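You operate a simulated robot arm through the tools that you are given. There is no shell and no other tool. Be economical: measure what you need, move in short steps, check, and stop when the job is done.

The job below is to be done with a simulated two-armed robot. You get a single attempt, and the scene is never put back.

TASK
Hold the open tin on the open end of the bench with the blue door steady with one hand and put the black magnifier in it with the other.

Only the result counts: the job must be done as asked and must still hold three seconds after the hand-in. Knocking over, shifting, dropping, spilling or breaking anything else fails it.

THE ROBOT
Two 6-joint arms with two-finger parallel grippers on one trunk, on a base that drives. Base frame: it is fixed to the floor where the robot stands at the start and does not move with it; the origin is under the middle of the robot, x ahead of it, y to its left, z up; the surface under the hand at the start is at about z = 900. Readings come in mm, rad, newtons and seconds.
The left shoulder is at the start at [-77, 177, 832], the right one opposite. With the tool pointing down near the work surface each hand reaches from about 100 to 700 mm from the robot's upright axis, wherever it stands, measured 20 degrees to its own side. Payload 1.57 kg a hand.
The TCP of each hand is the grasp point between the finger pads, 30 mm short of the fingertips. In the tool frame z runs along the fingers and y along their closing line. The gripper opens to 80 mm. The fingers are 17 mm wide and 12 mm thick; the gripper's body (40 by 82 mm) begins 80 mm behind the TCP.
Orientation is that of the tool frame in the base frame, as a unit quaternion [w, x, y, z]. With the fingers straight down and closing along the base's y, the tool's x points along the base's -x, its y along +y and its z along -z.

THE INTERFACE
- The arms move only by the tool servo_tool. It takes "left_deltas", "right_deltas" or both (then of equal length, played together; a hand with none holds still); each is a list of rows, each a list of 7 numbers: the shift along the base's x, y, z in mm, then the turn, a rotation vector about the base's x, y, z in rad, then the closure, from 0 (fully open) to 1 (shut). In form: [[tx, ty, tz, wx, wy, wz, jaw], ...]. A call has 1 to 10 rows; each row is the pose to reach, as a shift and turn from the pose commanded when the call began. A row lasts 0.2 s, in which the tool goes at most 50 mm and 0.15 rad; a call with a longer step from one row to the next is refused whole, and so is a gripper value outside its range. Where a pose cannot be reached the arm comes as near as it can. A force on the tool above 40 N (or 10 N above the force at the start of the call, whichever is more), or a blocked arm, ends the call early, and 0.2 s more pass. Each finger travels about 72 mm/s and halts on what it meets, pressing with about 35 N; the grip force reading is that of the motor and also rises with nothing between the fingers. The clock runs only during rows and for 0.2 s after the last one: add rows that repeat a pose to give the fingers time. It gives the time, the measured TCP pose, the force on the tool (base axes), the opening and the grip force at its end, in the units of the frame above (readings bear some noise), with the torque about the TCP (base axes, N m) and any sound that the robot's microphone picked up.
- Cameras (640 x 400 px; columns grow to the right, rows downward): "scene" is now at [36.1, 22.5, 1557.4]; the picture's right is [0.30, -0.95, 0.00], its down [-0.69, -0.22, -0.69] and it looks along [0.65, 0.21, -0.73] (base axes); focal length 264 px, centre (320, 200). "left" rides on the left gripper at [72, 6, -122] in its tool frame; the picture's right is [-0.09, 1.00, 0.00], its down [-0.84, -0.08, -0.54] and it looks along [-0.54, -0.05, 0.84] (tool axes); focal length 238 px, centre (320, 200). "right" rides on the right gripper at [72, -7, -122] in its tool frame; the picture's right is [0.09, 1.00, 0.00], its down [-0.84, 0.08, -0.54] and it looks along [-0.54, 0.05, 0.84] (tool axes); focal length 238 px, centre (320, 200). There is no depth. A picture from a camera that has moved, and an enlarged one, comes with that camera's place and axes in the base frame and with its lens.
- grab_frame(camera): a new picture of that camera. The clock stands still meanwhile.
- move_column(by): slides the trunk up (or, below 0, down) by that many mm; the arms and the scene camera ride with it, the base frame stays. It gives what a move gives, with no picture.
- steer(legs): drives the robot by 1 to 6 legs, each [ahead, left, turn to the left] in mm, mm and rad, along the robot's own axes; the way and the turn of a leg run together, so that a leg with both is an arc; at most 1500 mm and 3.142 rad a leg. The arms and the cameras ride along, it lands a little off, and it stops where it bumps. It gives what a move gives.
- turn_head(pan, tilt): turns the head with the scene camera to pan (to the left, within 2.496 rad either way) and tilt (down, from -0.506 to 1.204), counted from straight ahead of the robot. It gives what a move gives.
- inspect(camera, box): a new picture of the part [left, top, right, bottom] of that camera's present view, enlarged. The clock stands still meanwhile.
- hand_in(): hands the job in; it is judged then, once.

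Work in short steps. Places have to be worked out from the pictures, the camera data and where the tool is seen: move nearer, look again, correct. Check each grasp and each placing, and mend what went wrong. You have 120 turns and 92 pictures in all, those below and enlarged ones among them. Open the grippers and draw the arms clear of the work before you hand the job in, unless the task says otherwise; then end with one line.

The tools are called after "Call:" as a command line: name --argument value ..., lists and objects as JSON in quotes. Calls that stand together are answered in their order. servo_tool: Moves the arms, as the interface text tells. Its arguments: {"type":"object","properties":{"left_deltas":{"type":"array"},"right_deltas":{"type":"array"}},"required":[]} The other tools are called the same way: move_column (by) slides the trunk up or down; steer (legs) drives the base; turn_head (pan, tilt) turns the head that bears the scene camera; grab_frame (camera) takes a picture; inspect (camera, box) takes an enlarged picture of a part of a camera's view; hand_in () hands the job in.

At the start:

```text
t: 0.0
left_tool_pos: [307.6, 344.2, 1186.3]
left_ee_rot: [0.0, 0.0, 1.0, -0.001]
left_force: [0.1, -0.3, 0.5]
left_moment: [0.03, -0.02, 0.03]
left_opening: 80.0
left_finger_force: 0.1
right_tool_pos: [411.9, 44.0, 1240.2]
right_ee_rot: [0.0, 0.0, 1.0, 0.0]
right_force: [-0.1, -0.1, -0.6]
right_moment: [0.01, 0.01, -0.03]
right_opening: 79.8
right_finger_force: 0.1
trunk travel left (down, up): [-275.0, 53.0]
robot x, y, heading: [1.0, -0.4, 0.003]
head pan, tilt: [0.305, 0.815]
```

scene: 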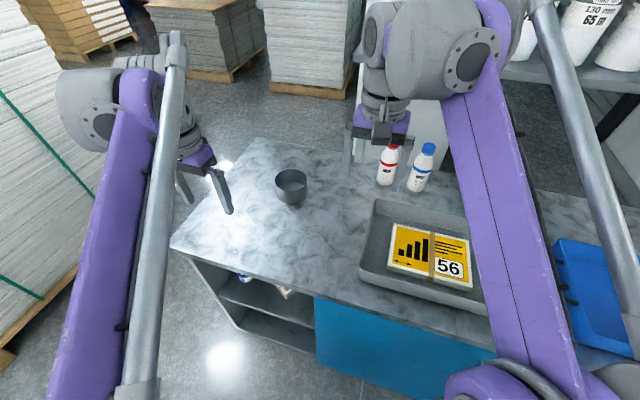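
right: 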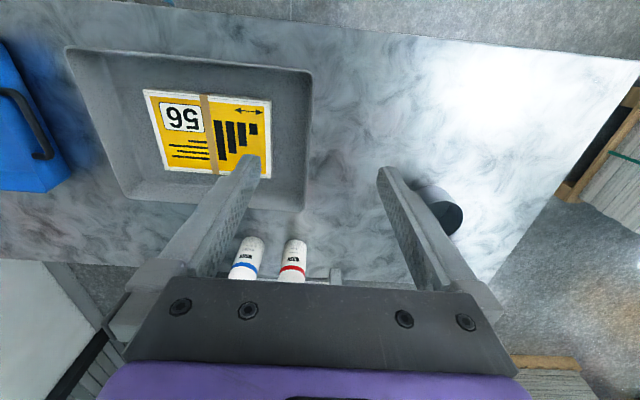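
left: 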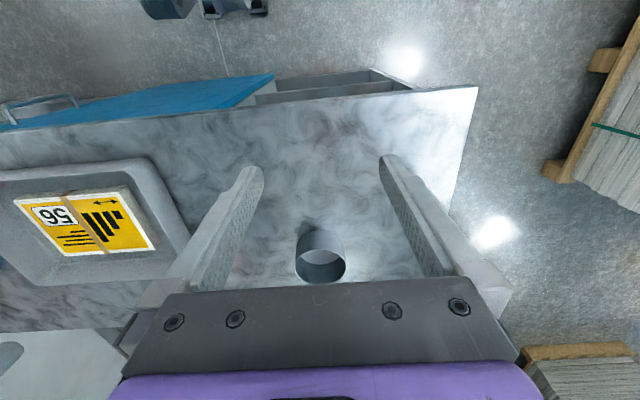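

The tin stands on the bench's open end, and I don't see the magnifier yet. I'll look around with the head, to the right first.

Call:
turn_head --pan -0.5 --tilt 0.7

Call:
grab_frame --camera "scene"

Call:
inspect --camera "left" --box '[0, 0, 400, 250]'

```text
t: 1.1
left_tool_pos: [308.8, 343.0, 1186.4]
left_ee_rot: [-0.001, -0.001, 1.0, 0.0]
left_force: [0.4, -0.4, -0.1]
left_moment: [0.02, 0.02, -0.03]
left_opening: 80.1
left_finger_force: 0.1
right_tool_pos: [410.9, 44.6, 1240.4]
right_ee_rot: [0.0, 0.0, 1.0, 0.0]
right_force: [0.9, 0.4, -0.2]
right_moment: [0.02, -0.01, 0.02]
right_opening: 80.0
right_finger_force: 0.0
trunk travel left (down, up): [-275.0, 53.0]
robot x, y, heading: [1.1, -1.2, -0.003]
head pan, tilt: [-0.499, 0.7]
```

```text
88 pictures are left
camera scene: at [34.5, -42.1, 1566.9], right [-0.48, -0.88, 0.0], down [-0.57, 0.31, -0.76], along [0.67, -0.37, -0.64], focal length 264 px, centre (320, 200)
```

scene: 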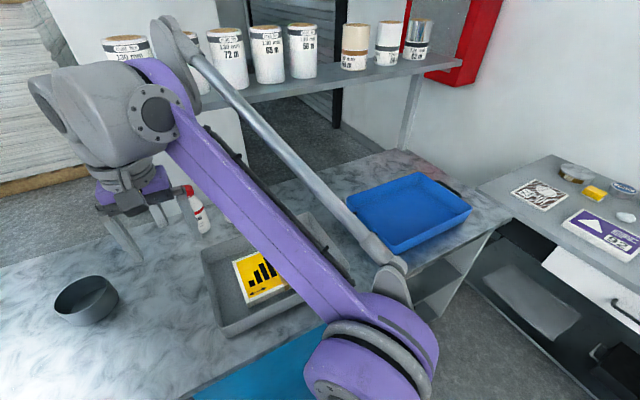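

```text
1.60 times, centred on (200, 125) of left
camera zoom: at [235.3, 348.9, 1307.6], right [0.09, 1.0, 0.0], down [0.84, -0.08, 0.54], along [0.54, -0.05, -0.84], focal length 381 px, centre (512, 320)
```

zoom: 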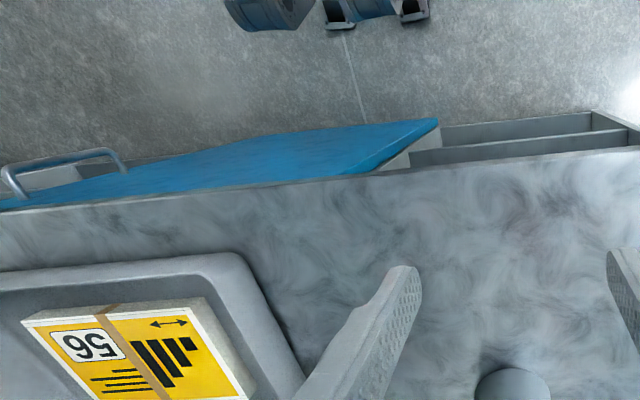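

A second bench to the right carries small things. I'll pan further and look at it.

Call:
turn_head --pan -1.2 --tilt 0.7

Call:
grab_frame --camera "scene"

Call:
turn_head --pan -2.3 --tilt 0.6

Call:
grab_frame --camera "scene"

Call:
turn_head --pan 1.6 --tilt 0.6

Call:
grab_frame --camera "scene"

```text
t: 2.2
left_tool_pos: [307.4, 343.8, 1186.7]
left_ee_rot: [0.0, 0.001, 1.0, 0.0]
left_force: [0.0, 0.3, -0.4]
left_moment: [0.0, 0.02, 0.04]
left_opening: 79.9
left_finger_force: 0.0
right_tool_pos: [411.9, 44.9, 1241.1]
right_ee_rot: [0.0, 0.0, 1.0, 0.0]
right_force: [-0.3, -0.6, -0.3]
right_moment: [-0.02, 0.0, 0.02]
right_opening: 80.1
right_finger_force: 0.0
trunk travel left (down, up): [-275.0, 53.0]
robot x, y, heading: [-0.2, -3.6, 0.003]
head pan, tilt: [-1.201, 0.7]
```

```text
86 pictures are left
camera scene: at [-9.4, -80.7, 1566.9], right [-0.93, -0.36, 0.0], down [-0.23, 0.6, -0.76], along [0.28, -0.71, -0.64], focal length 264 px, centre (320, 200)
```

scene: 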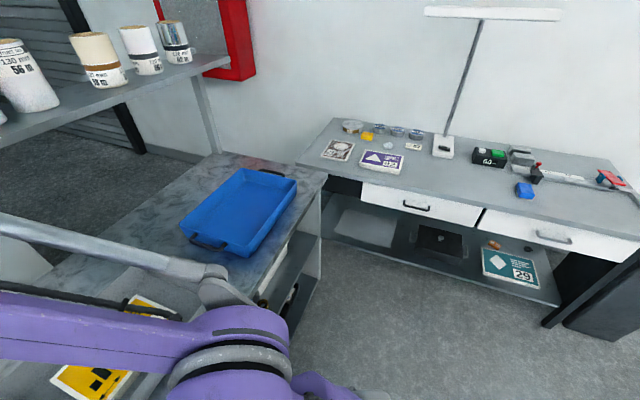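

```text
t: 3.5
left_tool_pos: [308.2, 343.0, 1185.2]
left_ee_rot: [0.0, 0.0, 1.0, 0.0]
left_force: [-0.1, 0.2, 0.0]
left_moment: [0.0, 0.03, -0.01]
left_opening: 79.8
left_finger_force: 0.1
right_tool_pos: [411.6, 44.1, 1239.6]
right_ee_rot: [0.0, -0.001, 1.0, 0.001]
right_force: [0.2, -0.8, -0.2]
right_moment: [-0.02, -0.02, 0.06]
right_opening: 80.0
right_finger_force: 0.1
trunk travel left (down, up): [-275.0, 53.0]
robot x, y, heading: [-0.8, 0.9, 0.002]
head pan, tilt: [-2.3, 0.6]
```

```text
85 pictures are left
camera scene: at [-99.0, -67.4, 1575.5], right [-0.75, 0.67, 0.0], down [0.38, 0.42, -0.83], along [-0.55, -0.62, -0.56], focal length 264 px, centre (320, 200)
```

scene: 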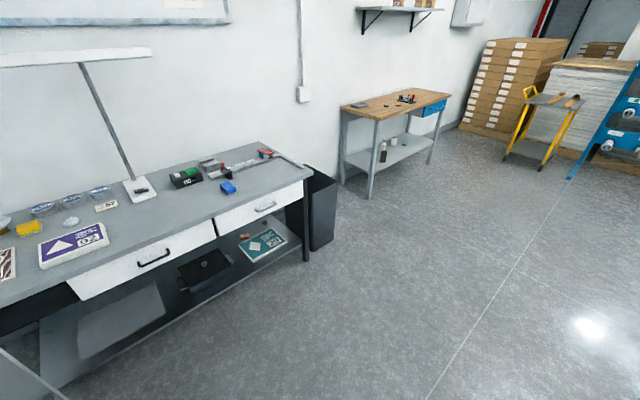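

```text
t: 6.7
left_tool_pos: [309.5, 343.3, 1187.5]
left_ee_rot: [0.001, 0.0, 1.0, -0.001]
left_force: [0.6, -0.4, 0.3]
left_moment: [0.0, -0.02, -0.02]
left_opening: 79.9
left_finger_force: 0.1
right_tool_pos: [411.9, 44.4, 1240.4]
right_ee_rot: [0.001, 0.0, 1.0, 0.0]
right_force: [0.3, 0.2, -0.6]
right_moment: [-0.02, -0.02, 0.04]
right_opening: 80.0
right_finger_force: 0.1
trunk travel left (down, up): [-275.0, 53.0]
robot x, y, heading: [-0.8, -0.0, -0.003]
head pan, tilt: [1.6, 0.6]
```

```text
84 pictures are left
camera scene: at [-42.8, 86.8, 1575.5], right [1.0, 0.03, 0.0], down [0.02, -0.56, -0.83], along [-0.02, 0.82, -0.56], focal length 264 px, centre (320, 200)
```

scene: 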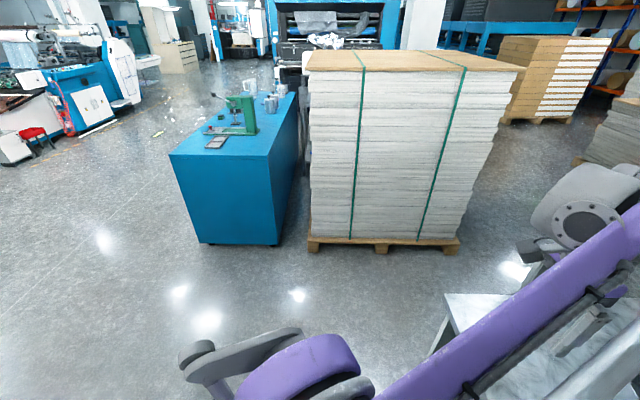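

No magnifier in easy view. I'll zoom in on the right-hand bench and the wooden one from this pose.

Call:
turn_head --pan -1.5 --tilt 0.5

Call:
inspect --camera "scene" --box '[200, 120, 360, 220]'

Call:
inspect --camera "scene" --box '[320, 140, 480, 240]'

Call:
grab_frame --camera "scene"

```text
t: 9.4
left_tool_pos: [306.7, 343.5, 1186.3]
left_ee_rot: [0.0, -0.001, 1.0, 0.001]
left_force: [-0.5, 0.4, -0.6]
left_moment: [-0.05, 0.03, 0.01]
left_opening: 80.1
left_finger_force: 0.1
right_tool_pos: [410.7, 44.5, 1240.7]
right_ee_rot: [-0.001, 0.0, 1.0, 0.001]
right_force: [-0.5, 0.0, 0.0]
right_moment: [0.01, 0.03, 0.02]
right_opening: 79.9
right_finger_force: 0.2
trunk travel left (down, up): [-275.0, 53.0]
robot x, y, heading: [-2.6, 1.6, -0.005]
head pan, tilt: [-1.499, 0.499]
```

```text
4.00 times, centred on (280, 170) of scene
camera zoom: at [-33.6, -92.3, 1584.6], right [-1.0, -0.07, 0.0], down [-0.03, 0.48, -0.88], along [0.06, -0.88, -0.48], focal length 1057 px, centre (480, 320)
```

zoom: 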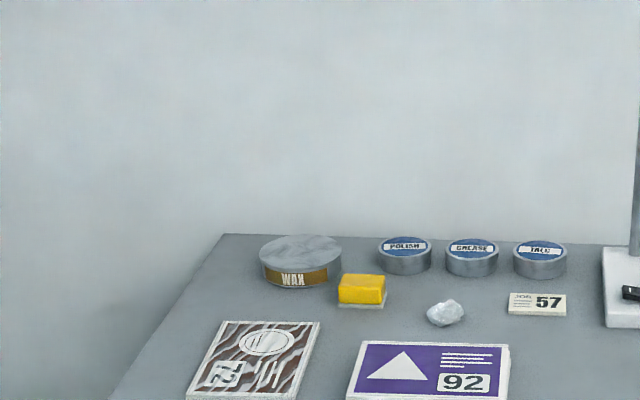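

```text
4.00 times, centred on (400, 190) of scene
camera zoom: at [-33.6, -92.3, 1584.6], right [-1.0, -0.07, 0.0], down [-0.03, 0.48, -0.88], along [0.06, -0.88, -0.48], focal length 1057 px, centre (0, 240)
```

zoom: 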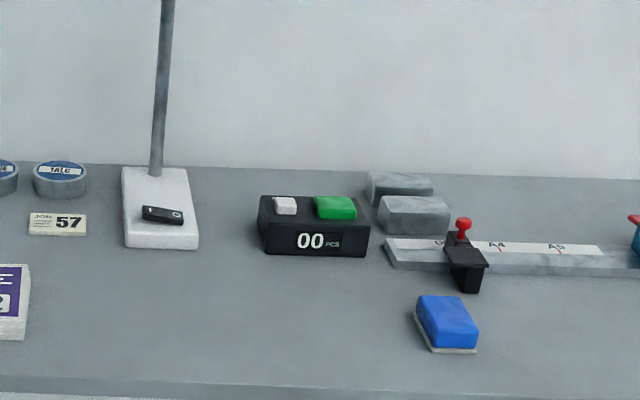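

```text
81 pictures are left
camera scene: at [-33.6, -92.3, 1584.6], right [-1.0, -0.07, 0.0], down [-0.03, 0.48, -0.88], along [0.06, -0.88, -0.48], focal length 264 px, centre (320, 200)
```

scene: 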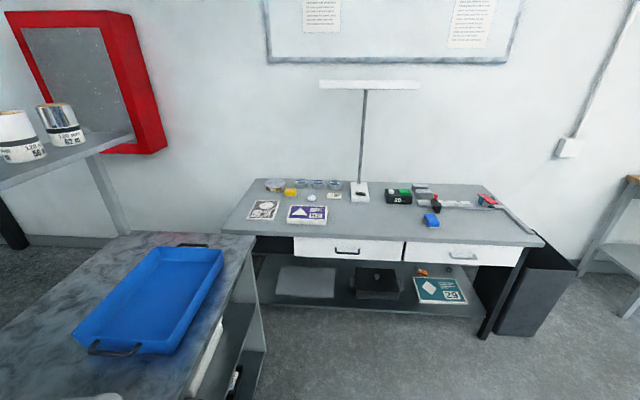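

A small black thing lies on the white lamp base; I'll zoom tighter there, and look at the near bench's shelf and the wooden bench.

Call:
inspect --camera "scene" --box '[344, 175, 384, 200]'

Call:
inspect --camera "scene" --box '[180, 300, 340, 400]'

Call:
turn_head --pan -2.4 --tilt 0.4

Call:
inspect --camera "scene" --box '[280, 100, 480, 225]'

```text
16.00 times, centred on (364, 188) of scene
camera zoom: at [-33.6, -92.3, 1584.6], right [-1.0, -0.07, 0.0], down [-0.03, 0.48, -0.88], along [0.06, -0.88, -0.48], focal length 4227 px, centre (-384, 400)
```

zoom: 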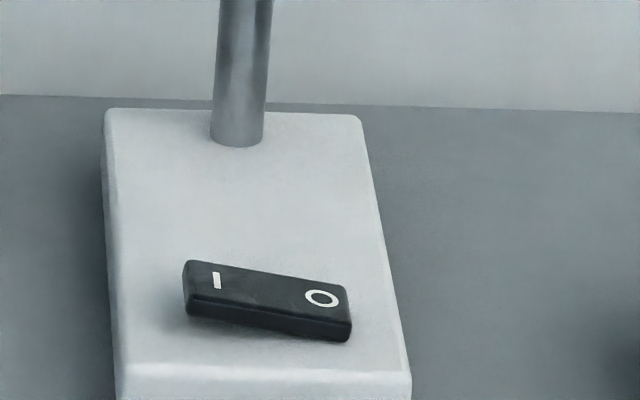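

```text
4.00 times, centred on (260, 350) of scene
camera zoom: at [-33.6, -92.3, 1584.6], right [-1.0, -0.07, 0.0], down [-0.03, 0.48, -0.88], along [0.06, -0.88, -0.48], focal length 1057 px, centre (560, -400)
```

zoom: 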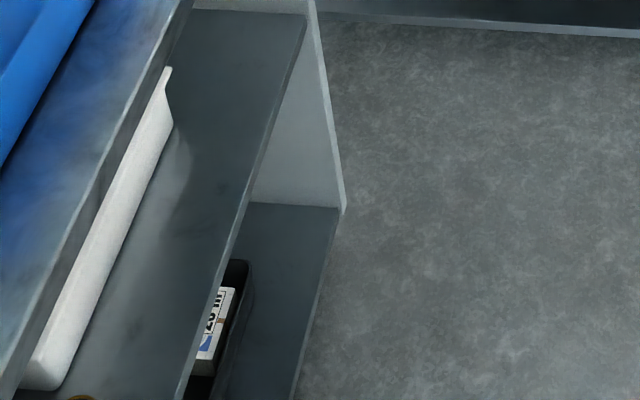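

```text
t: 10.6
left_tool_pos: [307.5, 344.0, 1185.9]
left_ee_rot: [0.0, 0.0, 1.0, 0.0]
left_force: [1.1, 0.4, -0.1]
left_moment: [0.0, -0.04, 0.03]
left_opening: 79.9
left_finger_force: 0.0
right_tool_pos: [411.2, 45.1, 1241.1]
right_ee_rot: [0.0, 0.0, 1.0, 0.0]
right_force: [0.1, 0.1, 0.3]
right_moment: [-0.03, -0.03, 0.0]
right_opening: 80.0
right_finger_force: 0.0
trunk travel left (down, up): [-275.0, 53.0]
robot x, y, heading: [-0.6, -0.6, -0.004]
head pan, tilt: [-2.4, 0.4]
```

```text
3.20 times, centred on (380, 162) of scene
camera zoom: at [-108.4, -64.1, 1593.7], right [-0.68, 0.74, 0.0], down [0.29, 0.26, -0.92], along [-0.68, -0.62, -0.39], focal length 845 px, centre (128, 320)
```

zoom: 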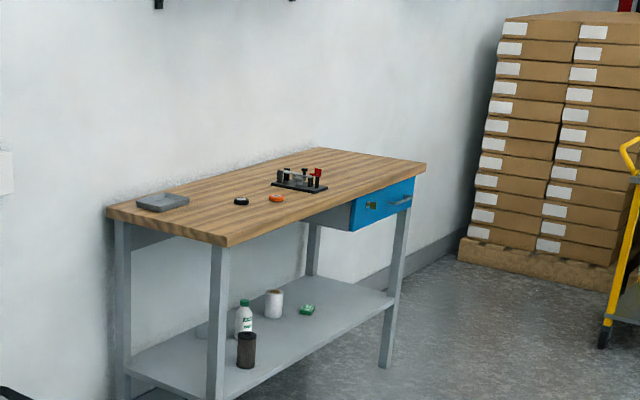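

The lamp thing is a switch. A black round thing on the wooden bench is a candidate; zooming in there.

Call:
inspect --camera "scene" --box '[345, 145, 393, 175]'

Call:
inspect --camera "scene" --box '[280, 180, 400, 255]'

Call:
turn_head --pan 2.4 --tilt 0.5

Call:
grab_frame --camera "scene"

```text
13.33 times, centred on (369, 160) of scene
camera zoom: at [-108.4, -64.1, 1593.7], right [-0.68, 0.74, 0.0], down [0.29, 0.26, -0.92], along [-0.68, -0.62, -0.39], focal length 3523 px, centre (-333, 733)
```

zoom: 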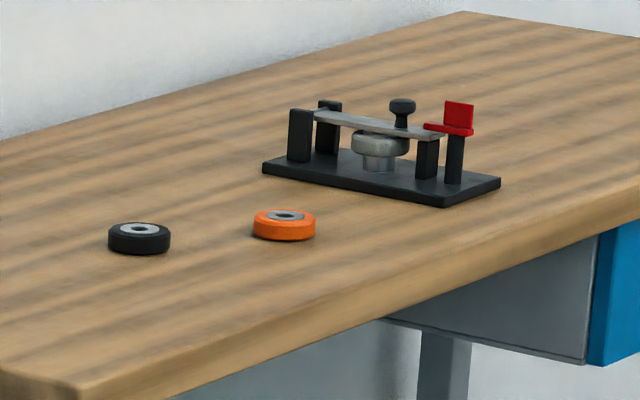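

```text
5.33 times, centred on (340, 218) of scene
camera zoom: at [-108.4, -64.1, 1593.7], right [-0.68, 0.74, 0.0], down [0.29, 0.26, -0.92], along [-0.68, -0.62, -0.39], focal length 1409 px, centre (213, 107)
```

zoom: 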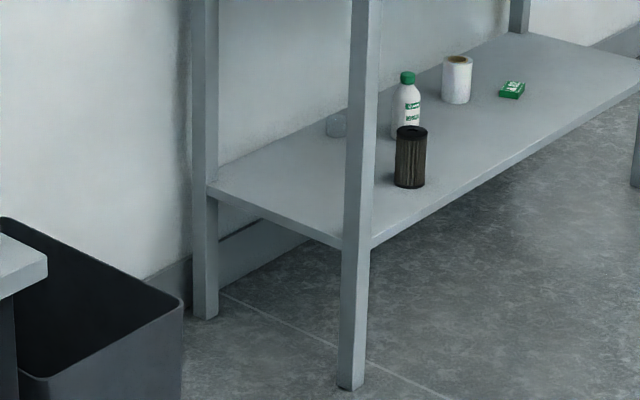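

```text
t: 14.4
left_tool_pos: [307.2, 343.8, 1187.1]
left_ee_rot: [0.0, 0.001, 1.0, -0.001]
left_force: [0.6, 0.7, -0.1]
left_moment: [-0.02, -0.01, -0.02]
left_opening: 80.1
left_finger_force: 0.1
right_tool_pos: [411.2, 44.0, 1241.0]
right_ee_rot: [0.0, 0.0, 1.0, 0.0]
right_force: [0.6, 0.1, -0.2]
right_moment: [0.02, -0.02, -0.01]
right_opening: 79.8
right_finger_force: 0.1
trunk travel left (down, up): [-275.0, 53.0]
robot x, y, heading: [-0.2, 3.8, -0.002]
head pan, tilt: [2.4, 0.499]
```

```text
75 pictures are left
camera scene: at [-107.2, 60.0, 1584.6], right [0.68, 0.74, 0.0], down [0.35, -0.32, -0.88], along [-0.65, 0.59, -0.48], focal length 264 px, centre (320, 200)
```

scene: 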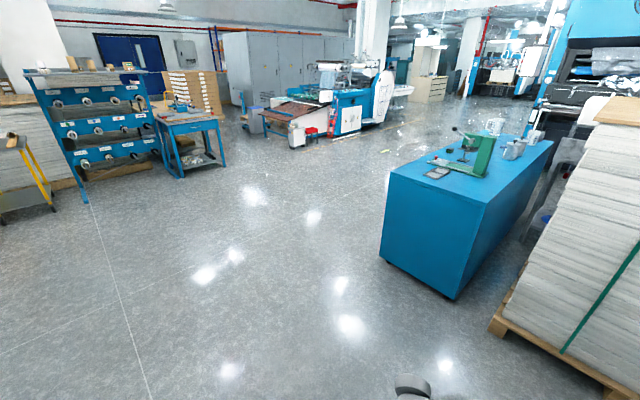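

The discs on the wooden bench look like wheels. I'll look at the open shelves of the near bench, where something showed in the first picture.

Call:
turn_head --pan 0.35 --tilt 0.95

Call:
inspect --camera "scene" --box '[160, 180, 400, 330]'

Call:
inspect --camera "right" --box '[0, 0, 320, 200]'

```text
t: 16.4
left_tool_pos: [308.2, 343.3, 1187.1]
left_ee_rot: [0.0, 0.0, 1.0, 0.0]
left_force: [0.0, 1.4, -0.6]
left_moment: [-0.02, 0.0, -0.01]
left_opening: 80.2
left_finger_force: 0.1
right_tool_pos: [411.0, 45.1, 1240.1]
right_ee_rot: [-0.001, 0.0, 1.0, 0.0]
right_force: [0.1, -0.8, 0.2]
right_moment: [-0.01, 0.0, 0.02]
right_opening: 80.0
right_finger_force: 0.0
trunk travel left (down, up): [-275.0, 53.0]
robot x, y, heading: [-3.4, -2.3, 0.003]
head pan, tilt: [0.351, 0.949]
```

```text
2.67 times, centred on (280, 255) of scene
camera zoom: at [28.1, 23.5, 1547.1], right [0.34, -0.94, 0.0], down [-0.76, -0.28, -0.58], along [0.55, 0.2, -0.81], focal length 704 px, centre (427, 53)
```

zoom: 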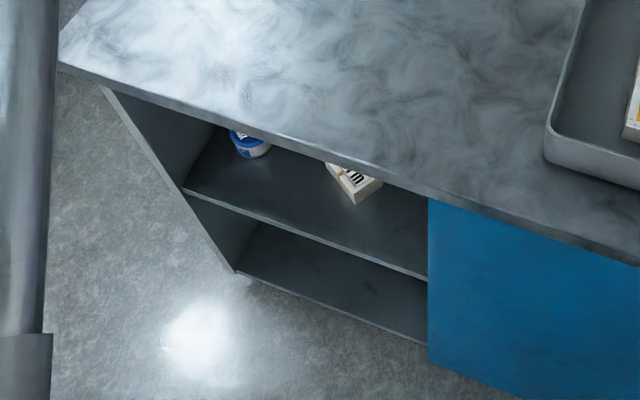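

```text
2.00 times, centred on (160, 100) of right
camera zoom: at [339.9, 37.9, 1363.4], right [-0.09, 1.0, 0.0], down [0.84, 0.08, 0.54], along [0.54, 0.05, -0.84], focal length 477 px, centre (640, 400)
```

zoom: 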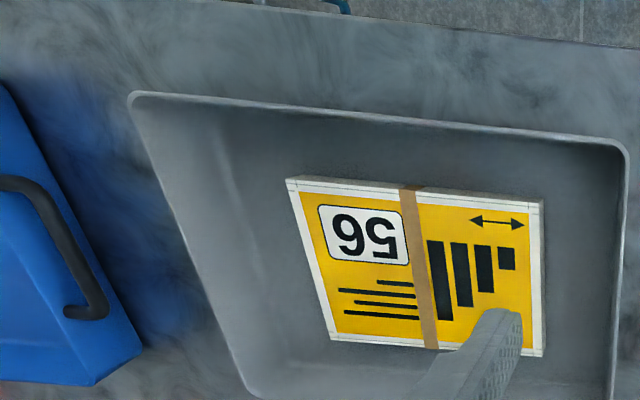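

Still no magnifier. Next I'll zoom in on the blue cabinet to the left and the back area.

Call:
turn_head --pan 2.1 --tilt 0.4

Call:
grab_frame --camera "scene"

Call:
inspect --camera "scene" --box '[280, 110, 440, 210]'

Call:
turn_head --pan -1.5 --tilt 0.75

Call:
inspect --camera "scene" --box '[240, 140, 480, 290]'

```text
t: 18.1
left_tool_pos: [308.4, 343.0, 1185.0]
left_ee_rot: [0.0, 0.0, 1.0, -0.001]
left_force: [-0.1, -0.2, -0.4]
left_moment: [-0.01, -0.01, 0.0]
left_opening: 79.9
left_finger_force: 0.1
right_tool_pos: [411.2, 44.6, 1241.1]
right_ee_rot: [0.0, 0.0, 1.0, 0.0]
right_force: [-0.3, -0.5, -0.5]
right_moment: [-0.03, 0.01, 0.0]
right_opening: 80.0
right_finger_force: 0.0
trunk travel left (down, up): [-275.0, 53.0]
robot x, y, heading: [-0.6, -2.7, 0.001]
head pan, tilt: [2.1, 0.4]
```

```text
72 pictures are left
camera scene: at [-86.9, 78.5, 1593.7], right [0.86, 0.5, 0.0], down [0.2, -0.34, -0.92], along [-0.46, 0.8, -0.39], focal length 264 px, centre (320, 200)
```

scene: 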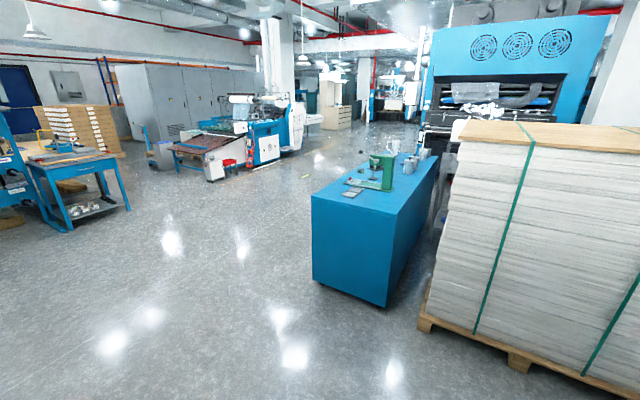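

```text
4.00 times, centred on (360, 160) of scene
camera zoom: at [-86.9, 78.5, 1593.7], right [0.86, 0.5, 0.0], down [0.2, -0.34, -0.92], along [-0.46, 0.8, -0.39], focal length 1057 px, centre (160, 360)
```

zoom: 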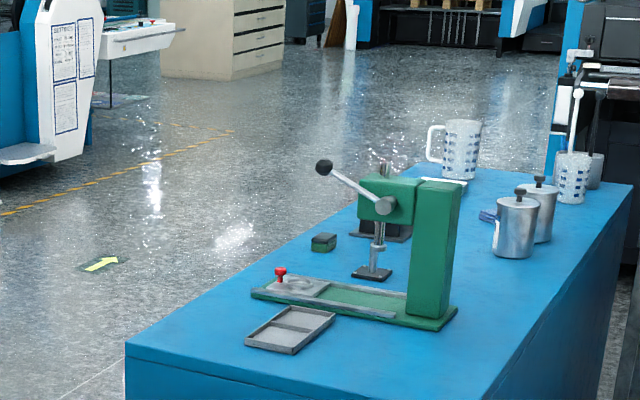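

```text
t: 21.1
left_tool_pos: [308.5, 343.3, 1186.9]
left_ee_rot: [0.001, 0.0, 1.0, -0.001]
left_force: [-0.2, 0.3, 0.3]
left_moment: [-0.02, 0.01, 0.02]
left_opening: 79.9
left_finger_force: 0.1
right_tool_pos: [411.7, 44.1, 1239.6]
right_ee_rot: [0.0, 0.0, 1.0, 0.0]
right_force: [-0.2, 0.4, 0.2]
right_moment: [0.01, -0.02, 0.01]
right_opening: 80.1
right_finger_force: 0.1
trunk travel left (down, up): [-275.0, 53.0]
robot x, y, heading: [1.4, 1.9, -0.0]
head pan, tilt: [-1.499, 0.75]
```

```text
2.67 times, centred on (360, 215) of scene
camera zoom: at [-34.2, -84.2, 1562.7], right [-1.0, -0.07, 0.0], down [-0.05, 0.68, -0.73], along [0.05, -0.73, -0.68], focal length 704 px, centre (213, 160)
```

zoom: 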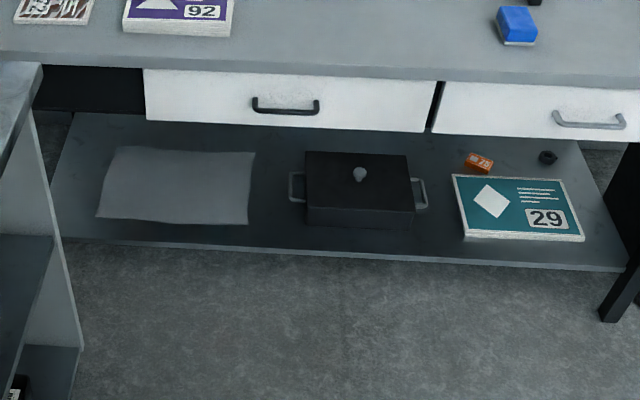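

A small black cylindrical thing lies on the right bench's lower shelf. Zooming in on it.

Call:
inspect --camera "scene" --box '[425, 186, 465, 211]'

```text
16.00 times, centred on (445, 198) of scene
camera zoom: at [-34.2, -84.2, 1562.7], right [-1.0, -0.07, 0.0], down [-0.05, 0.68, -0.73], along [0.05, -0.73, -0.68], focal length 4227 px, centre (-1680, 224)
```

zoom: 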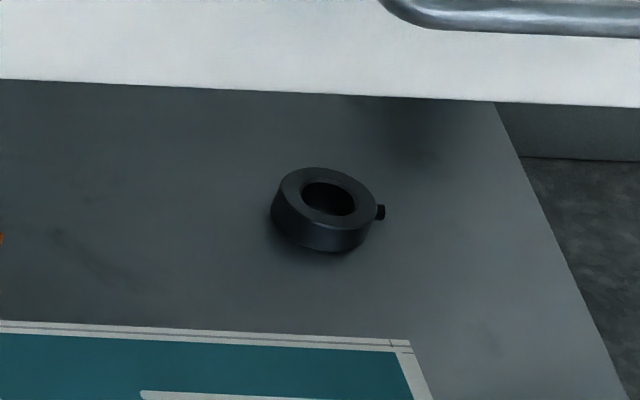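

That's a shaft collar with a set screw, not a magnifier. I'll check the near bench's hidden parts with the head and the hand cameras.

Call:
turn_head --pan 0.0 --tilt 0.6

Call:
grab_frame --camera "scene"

Call:
inspect --camera "right" --box '[160, 180, 480, 380]'

```text
t: 22.8
left_tool_pos: [307.8, 342.9, 1186.1]
left_ee_rot: [0.0, 0.0, 1.0, 0.0]
left_force: [0.1, 0.5, -0.2]
left_moment: [0.02, -0.02, -0.01]
left_opening: 80.0
left_finger_force: 0.0
right_tool_pos: [412.4, 44.2, 1240.4]
right_ee_rot: [0.0, 0.0, 1.0, 0.0]
right_force: [0.4, 0.4, -0.1]
right_moment: [0.04, 0.01, -0.03]
right_opening: 79.9
right_finger_force: 0.0
trunk travel left (down, up): [-275.0, 53.0]
robot x, y, heading: [-1.2, -2.0, -0.003]
head pan, tilt: [0.0, 0.6]
```

```text
68 pictures are left
camera scene: at [48.2, -1.5, 1575.5], right [0.0, -1.0, 0.0], down [-0.56, 0.0, -0.83], along [0.83, 0.0, -0.56], focal length 264 px, centre (320, 200)
```

scene: 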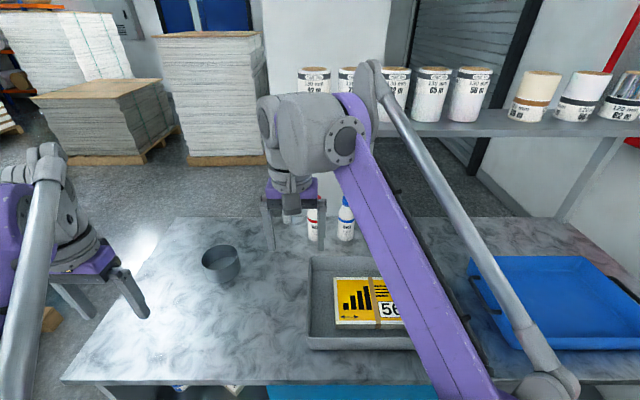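

```text
2.00 times, centred on (320, 280) of right
camera zoom: at [339.9, 37.9, 1363.4], right [-0.09, 1.0, 0.0], down [0.84, 0.08, 0.54], along [0.54, 0.05, -0.84], focal length 477 px, centre (320, 40)
```

zoom: 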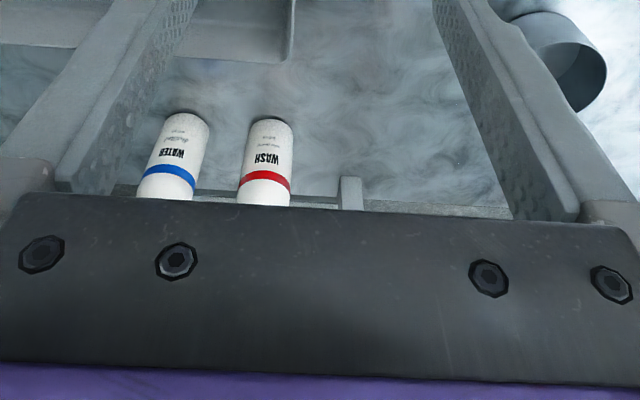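

Only bottles there. I'll back up and lower the trunk to look into the bench's open shelves.

Call:
steer --legs '[[-900, 0, 0]]'

Call:
move_column --by -260

Call:
turn_head --pan 0.2 --tilt 0.45

Call:
grab_frame --camera "scene"

```text
t: 27.6
left_tool_pos: [-602.9, 344.3, 1186.3]
left_ee_rot: [0.0, 0.003, 1.0, -0.001]
left_force: [0.3, -0.5, 0.5]
left_moment: [0.0, 0.02, 0.02]
left_opening: 79.8
left_finger_force: 0.1
right_tool_pos: [-503.3, 44.7, 1241.4]
right_ee_rot: [0.0, 0.004, 1.0, 0.0]
right_force: [-0.4, 1.0, 0.1]
right_moment: [-0.01, 0.03, 0.04]
right_opening: 79.8
right_finger_force: 0.1
trunk travel left (down, up): [-275.0, 53.0]
robot x, y, heading: [-912.8, 3.2, -0.009]
head pan, tilt: [0.0, 0.6]
```

```text
t: 30.2
left_tool_pos: [-604.2, 344.4, 926.0]
left_ee_rot: [0.0, 0.003, 1.0, 0.0]
left_force: [0.3, 0.1, -0.5]
left_moment: [-0.01, 0.0, -0.01]
left_opening: 80.0
left_finger_force: 0.0
right_tool_pos: [-503.4, 45.2, 981.2]
right_ee_rot: [0.0, 0.004, 1.0, 0.0]
right_force: [0.4, -0.2, 0.0]
right_moment: [0.02, -0.03, -0.02]
right_opening: 79.9
right_finger_force: 0.0
trunk travel left (down, up): [-15.0, 313.0]
robot x, y, heading: [-914.6, 1.2, -0.016]
head pan, tilt: [0.0, 0.6]
```

```text
t: 30.9
left_tool_pos: [-604.1, 344.2, 925.7]
left_ee_rot: [0.0, 0.004, 1.0, 0.001]
left_force: [0.9, 1.0, 0.2]
left_moment: [-0.02, 0.0, 0.0]
left_opening: 80.2
left_finger_force: 0.2
right_tool_pos: [-502.6, 44.0, 980.1]
right_ee_rot: [0.0, 0.004, 1.0, 0.0]
right_force: [0.7, -0.5, -0.5]
right_moment: [-0.02, 0.0, -0.01]
right_opening: 79.9
right_finger_force: 0.0
trunk travel left (down, up): [-15.0, 313.0]
robot x, y, heading: [-914.4, 5.7, -0.014]
head pan, tilt: [0.201, 0.45]
```

```text
66 pictures are left
camera scene: at [-815.3, 19.6, 1321.7], right [0.19, -0.98, 0.0], down [-0.43, -0.08, -0.9], along [0.88, 0.17, -0.44], focal length 264 px, centre (320, 200)
```

scene: 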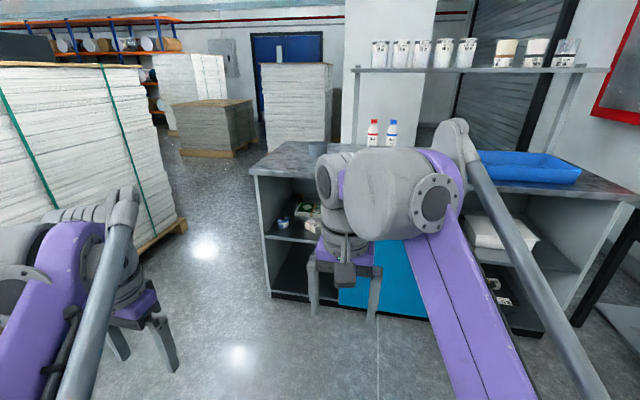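

Zooming in on the open shelves and, from a pan to the right, the right-hand compartment.

Call:
inspect --camera "scene" --box '[250, 170, 346, 230]'

Call:
inspect --camera "scene" --box '[440, 170, 600, 270]'

Call:
inspect --camera "scene" --box '[240, 215, 352, 285]'

```text
6.67 times, centred on (298, 200) of scene
camera zoom: at [-815.3, 19.6, 1321.7], right [0.19, -0.98, 0.0], down [-0.43, -0.08, -0.9], along [0.88, 0.17, -0.44], focal length 1761 px, centre (467, 200)
```

zoom: 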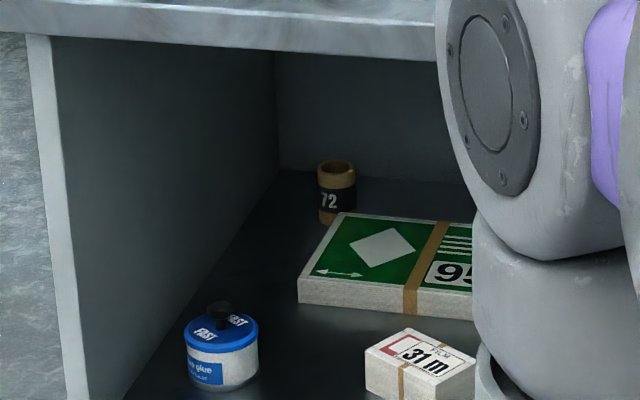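

```text
4.00 times, centred on (520, 220) of scene
camera zoom: at [-815.3, 19.6, 1321.7], right [0.19, -0.98, 0.0], down [-0.43, -0.08, -0.9], along [0.88, 0.17, -0.44], focal length 1057 px, centre (-480, 120)
```

zoom: 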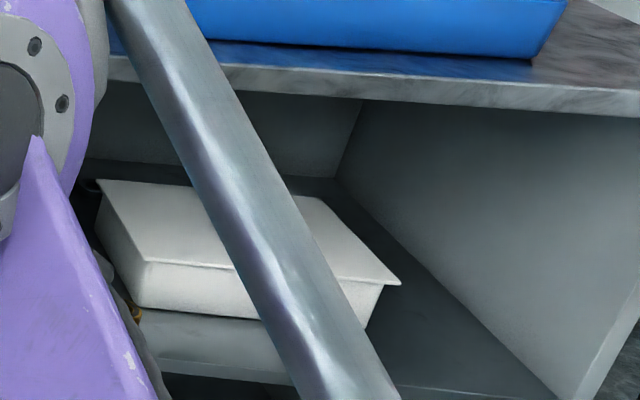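

```text
5.71 times, centred on (296, 250) of scene
camera zoom: at [-815.3, 19.6, 1321.7], right [0.19, -0.98, 0.0], down [-0.43, -0.08, -0.9], along [0.88, 0.17, -0.44], focal length 1510 px, centre (457, -86)
```

zoom: 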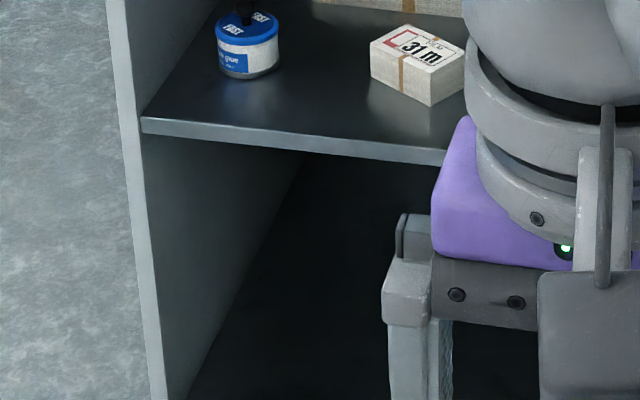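

The left shelves hold glue, boards and a roll, no magnifier. Something is half hidden in the right compartment; I'll slide right 450 mm and look.

Call:
steer --legs '[[0, -450, 0]]'

Call:
turn_head --pan 0.3 --tilt 0.45

Call:
grab_frame --camera "scene"

```text
t: 35.4
left_tool_pos: [-605.9, -101.1, 927.1]
left_ee_rot: [0.0, 0.008, 1.0, 0.0]
left_force: [-0.4, 0.6, 0.2]
left_moment: [0.02, -0.02, 0.0]
left_opening: 80.0
left_finger_force: 0.1
right_tool_pos: [-508.1, -401.2, 982.1]
right_ee_rot: [-0.001, 0.007, 1.0, -0.001]
right_force: [0.1, -0.2, -0.3]
right_moment: [0.0, -0.01, 0.02]
right_opening: 79.9
right_finger_force: 0.0
trunk travel left (down, up): [-15.0, 313.0]
robot x, y, heading: [-917.4, -439.2, -0.009]
head pan, tilt: [0.201, 0.45]
```

```text
t: 36.0
left_tool_pos: [-607.2, -99.6, 926.6]
left_ee_rot: [0.0, 0.008, 1.0, 0.0]
left_force: [0.1, 1.0, -0.4]
left_moment: [0.0, -0.01, -0.01]
left_opening: 79.9
left_finger_force: 0.1
right_tool_pos: [-506.5, -401.3, 980.9]
right_ee_rot: [0.0, 0.008, 1.0, 0.001]
right_force: [0.0, -0.8, 0.6]
right_moment: [0.01, 0.0, -0.03]
right_opening: 80.0
right_finger_force: 0.0
trunk travel left (down, up): [-15.0, 313.0]
robot x, y, heading: [-918.3, -438.7, -0.017]
head pan, tilt: [0.3, 0.45]
```

```text
62 pictures are left
camera scene: at [-822.6, -414.6, 1321.7], right [0.28, -0.96, 0.0], down [-0.42, -0.12, -0.9], along [0.86, 0.25, -0.44], focal length 264 px, centre (320, 200)
```

scene: 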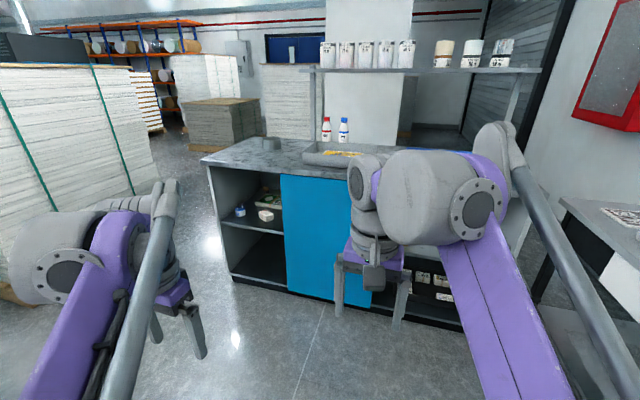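

The arm hides the right compartment. I'll turn the base right and look left past the arm.

Call:
steer --legs '[[0, 0, -0.7]]'

Call:
turn_head --pan 0.75 --tilt 0.5

Call:
grab_frame --camera "scene"

```text
t: 38.3
left_tool_pos: [-462.9, -388.3, 926.2]
left_ee_rot: [0.0, 0.355, 0.935, 0.0]
left_force: [-0.1, 0.2, 0.1]
left_moment: [0.01, 0.03, -0.02]
left_opening: 80.1
left_finger_force: 0.1
right_tool_pos: [-582.2, -679.9, 981.2]
right_ee_rot: [0.0, 0.356, 0.935, 0.0]
right_force: [0.3, -0.2, 0.4]
right_moment: [0.0, 0.0, 0.01]
right_opening: 79.7
right_finger_force: 0.1
trunk travel left (down, up): [-15.0, 313.0]
robot x, y, heading: [-920.1, -439.3, -0.731]
head pan, tilt: [0.3, 0.45]
```

```text
t: 39.2
left_tool_pos: [-461.5, -387.4, 926.8]
left_ee_rot: [0.0, 0.356, 0.935, 0.001]
left_force: [0.7, -0.1, 0.2]
left_moment: [0.01, 0.03, -0.01]
left_opening: 79.5
left_finger_force: 0.0
right_tool_pos: [-582.5, -679.8, 980.8]
right_ee_rot: [0.0, 0.356, 0.934, 0.0]
right_force: [0.0, -0.3, -0.7]
right_moment: [0.03, 0.03, 0.05]
right_opening: 79.8
right_finger_force: 0.1
trunk travel left (down, up): [-15.0, 313.0]
robot x, y, heading: [-917.7, -437.8, -0.733]
head pan, tilt: [0.75, 0.499]
```

```text
61 pictures are left
camera scene: at [-821.9, -443.5, 1317.3], right [0.02, -1.0, 0.0], down [-0.48, -0.01, -0.88], along [0.88, 0.02, -0.48], focal length 264 px, centre (320, 200)
```

scene: 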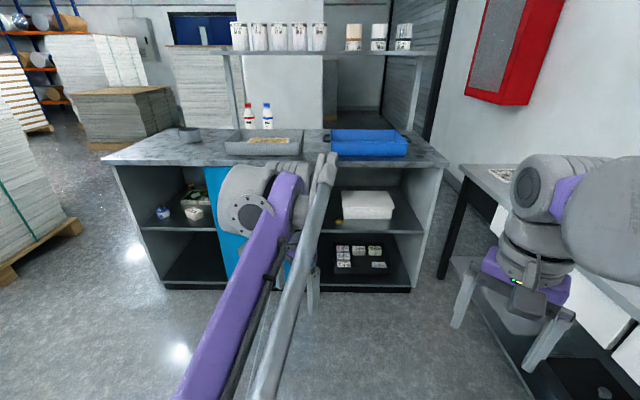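

Now the right compartment is visible. Zooming in on it.

Call:
inspect --camera "scene" --box '[320, 180, 440, 255]'

Call:
inspect --camera "scene" --box '[320, 225, 420, 288]'

Call:
inspect --camera "scene" --box '[210, 115, 420, 165]'

```text
5.33 times, centred on (380, 218) of scene
camera zoom: at [-821.9, -443.5, 1317.3], right [0.02, -1.0, 0.0], down [-0.48, -0.01, -0.88], along [0.88, 0.02, -0.48], focal length 1409 px, centre (0, 107)
```

zoom: 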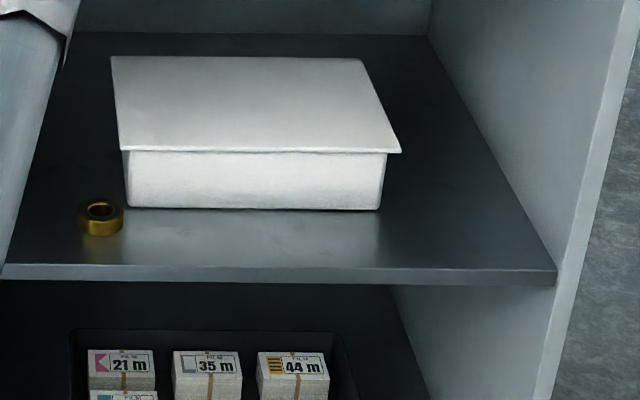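

```text
6.35 times, centred on (370, 256) of scene
camera zoom: at [-821.9, -443.5, 1317.3], right [0.02, -1.0, 0.0], down [-0.48, -0.01, -0.88], along [0.88, 0.02, -0.48], focal length 1678 px, centre (2, -159)
```

zoom: 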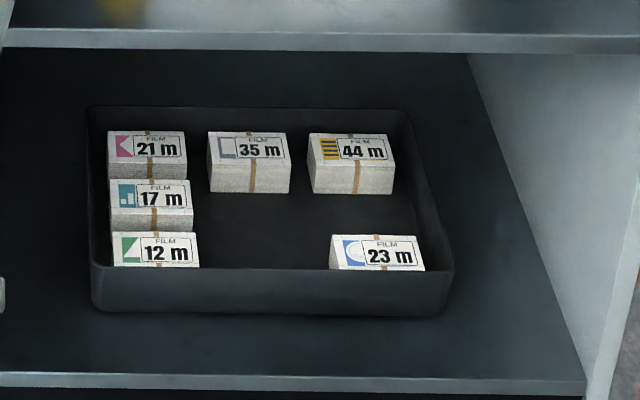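

```text
3.05 times, centred on (315, 140) of scene
camera zoom: at [-821.9, -443.5, 1317.3], right [0.02, -1.0, 0.0], down [-0.48, -0.01, -0.88], along [0.88, 0.02, -0.48], focal length 805 px, centre (335, 383)
```

zoom: 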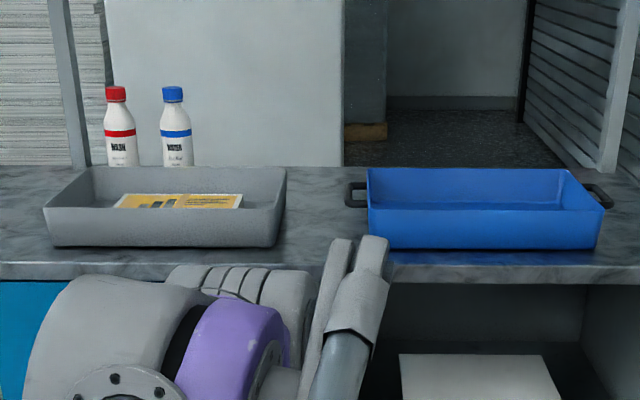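

Not there. Now the lamp bench from this new position.

Call:
turn_head --pan 0.0 --tilt 0.4

Call:
grab_frame --camera "scene"

Call:
turn_head --pan -1.3 --tilt 0.4

Call:
grab_frame --camera "scene"

```text
t: 40.3
left_tool_pos: [-461.5, -388.0, 926.3]
left_ee_rot: [0.0, 0.356, 0.934, -0.001]
left_force: [0.1, -0.2, -0.1]
left_moment: [0.01, 0.0, -0.03]
left_opening: 79.7
left_finger_force: 0.1
right_tool_pos: [-583.1, -679.9, 981.2]
right_ee_rot: [0.0, 0.356, 0.935, 0.001]
right_force: [-0.1, -0.5, -0.1]
right_moment: [-0.03, 0.03, 0.02]
right_opening: 79.9
right_finger_force: 0.1
trunk travel left (down, up): [-15.0, 313.0]
robot x, y, heading: [-922.7, -437.3, -0.726]
head pan, tilt: [0.0, 0.4]
```

```text
57 pictures are left
camera scene: at [-843.7, -507.1, 1326.4], right [-0.67, -0.75, 0.0], down [-0.29, 0.26, -0.92], along [0.69, -0.61, -0.39], focal length 264 px, centre (320, 200)
```

scene: 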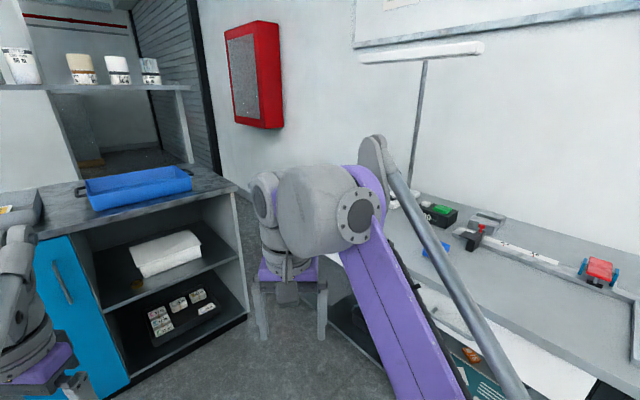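

```text
t: 41.8
left_tool_pos: [-462.3, -386.3, 926.5]
left_ee_rot: [0.0, 0.355, 0.935, -0.001]
left_force: [0.4, -0.6, -0.4]
left_moment: [0.03, -0.02, 0.01]
left_opening: 79.8
left_finger_force: 0.0
right_tool_pos: [-583.8, -678.5, 979.9]
right_ee_rot: [0.0, 0.356, 0.934, 0.0]
right_force: [0.6, -1.0, 0.8]
right_moment: [0.01, -0.02, 0.02]
right_opening: 80.0
right_finger_force: 0.0
trunk travel left (down, up): [-15.0, 313.0]
robot x, y, heading: [-918.1, -437.7, -0.727]
head pan, tilt: [-1.3, 0.4]
```

```text
56 pictures are left
camera scene: at [-953.8, -528.6, 1326.4], right [-0.9, 0.44, 0.0], down [0.17, 0.35, -0.92], along [-0.41, -0.83, -0.39], focal length 264 px, centre (320, 200)
```

scene: 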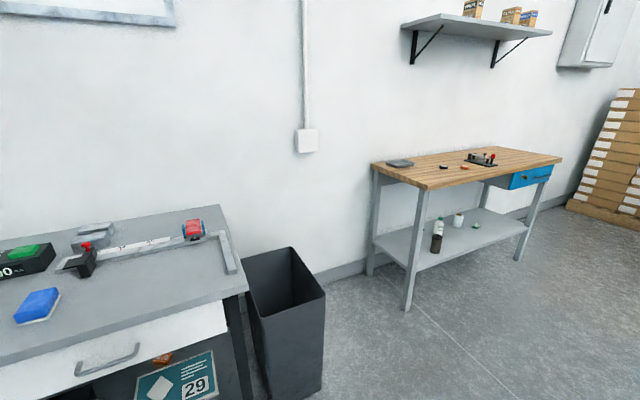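

Nothing certain here. I'll look behind at the yellow cart and blue table, and zoom in on the wooden bench's device.

Call:
inspect --camera "scene" --box '[376, 140, 536, 240]'

Call:
turn_head --pan -2.2 --tilt 0.3

Call:
grab_frame --camera "scene"

```text
4.00 times, centred on (456, 190) of scene
camera zoom: at [-953.8, -528.6, 1326.4], right [-0.9, 0.44, 0.0], down [0.17, 0.35, -0.92], along [-0.41, -0.83, -0.39], focal length 1057 px, centre (-224, 240)
```

zoom: 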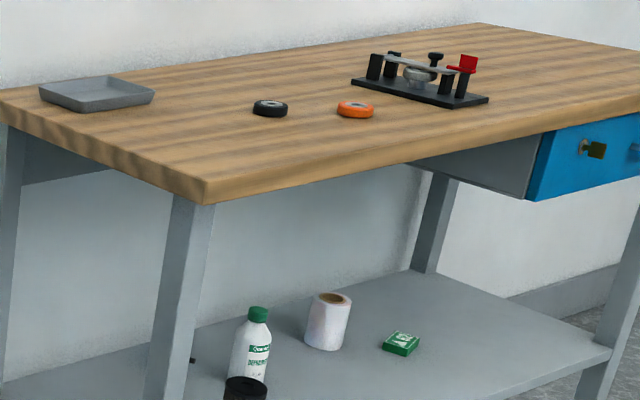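

```text
t: 43.0
left_tool_pos: [-461.3, -386.9, 925.9]
left_ee_rot: [-0.001, 0.356, 0.935, 0.0]
left_force: [0.2, 0.5, -1.0]
left_moment: [0.01, 0.0, 0.02]
left_opening: 79.9
left_finger_force: 0.0
right_tool_pos: [-583.3, -680.3, 980.5]
right_ee_rot: [0.0, 0.356, 0.935, 0.0]
right_force: [-0.6, 0.0, -0.1]
right_moment: [-0.03, -0.04, 0.02]
right_opening: 80.1
right_finger_force: 0.0
trunk travel left (down, up): [-15.0, 313.0]
robot x, y, heading: [-922.1, -437.2, -0.73]
head pan, tilt: [-2.201, 0.3]
```

```text
54 pictures are left
camera scene: at [-1004.2, -465.2, 1335.7], right [-0.21, 0.98, 0.0], down [0.29, 0.06, -0.96], along [-0.93, -0.2, -0.3], focal length 264 px, centre (320, 200)
```

scene: 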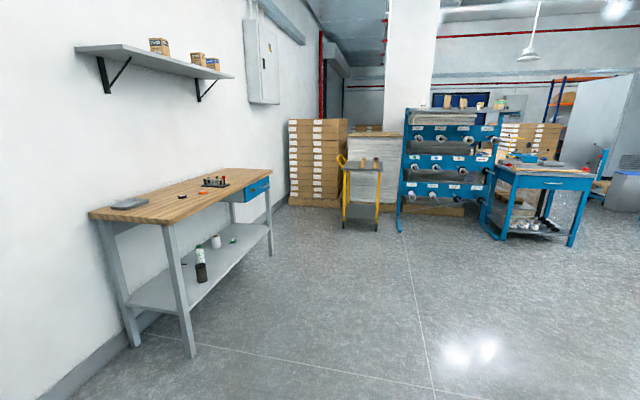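

A black bit peeks from behind the leg of the wooden bench, on its lower shelf. From here I can see past the leg a bit; zooming in.

Call:
inspect --camera "scene" --box '[120, 210, 280, 310]'

Call:
inspect --camera "scene" --box '[470, 130, 630, 230]'

```text
4.00 times, centred on (200, 260) of scene
camera zoom: at [-1004.2, -465.2, 1335.7], right [-0.21, 0.98, 0.0], down [0.29, 0.06, -0.96], along [-0.93, -0.2, -0.3], focal length 1057 px, centre (800, -40)
```

zoom: 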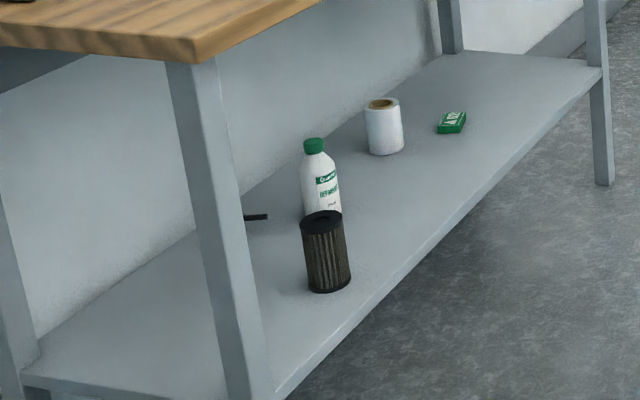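

```text
4.00 times, centred on (550, 180) of scene
camera zoom: at [-1004.2, -465.2, 1335.7], right [-0.21, 0.98, 0.0], down [0.29, 0.06, -0.96], along [-0.93, -0.2, -0.3], focal length 1057 px, centre (-600, 280)
```

zoom: 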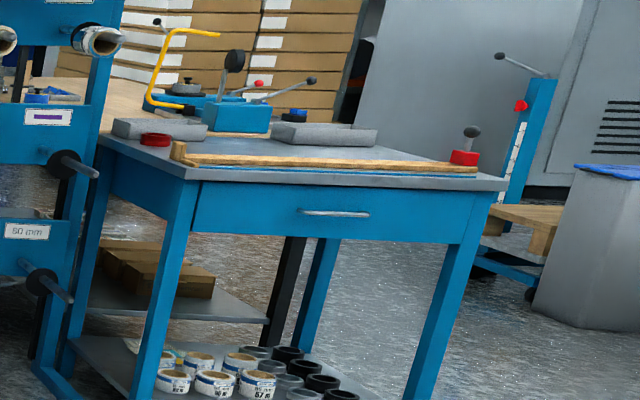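

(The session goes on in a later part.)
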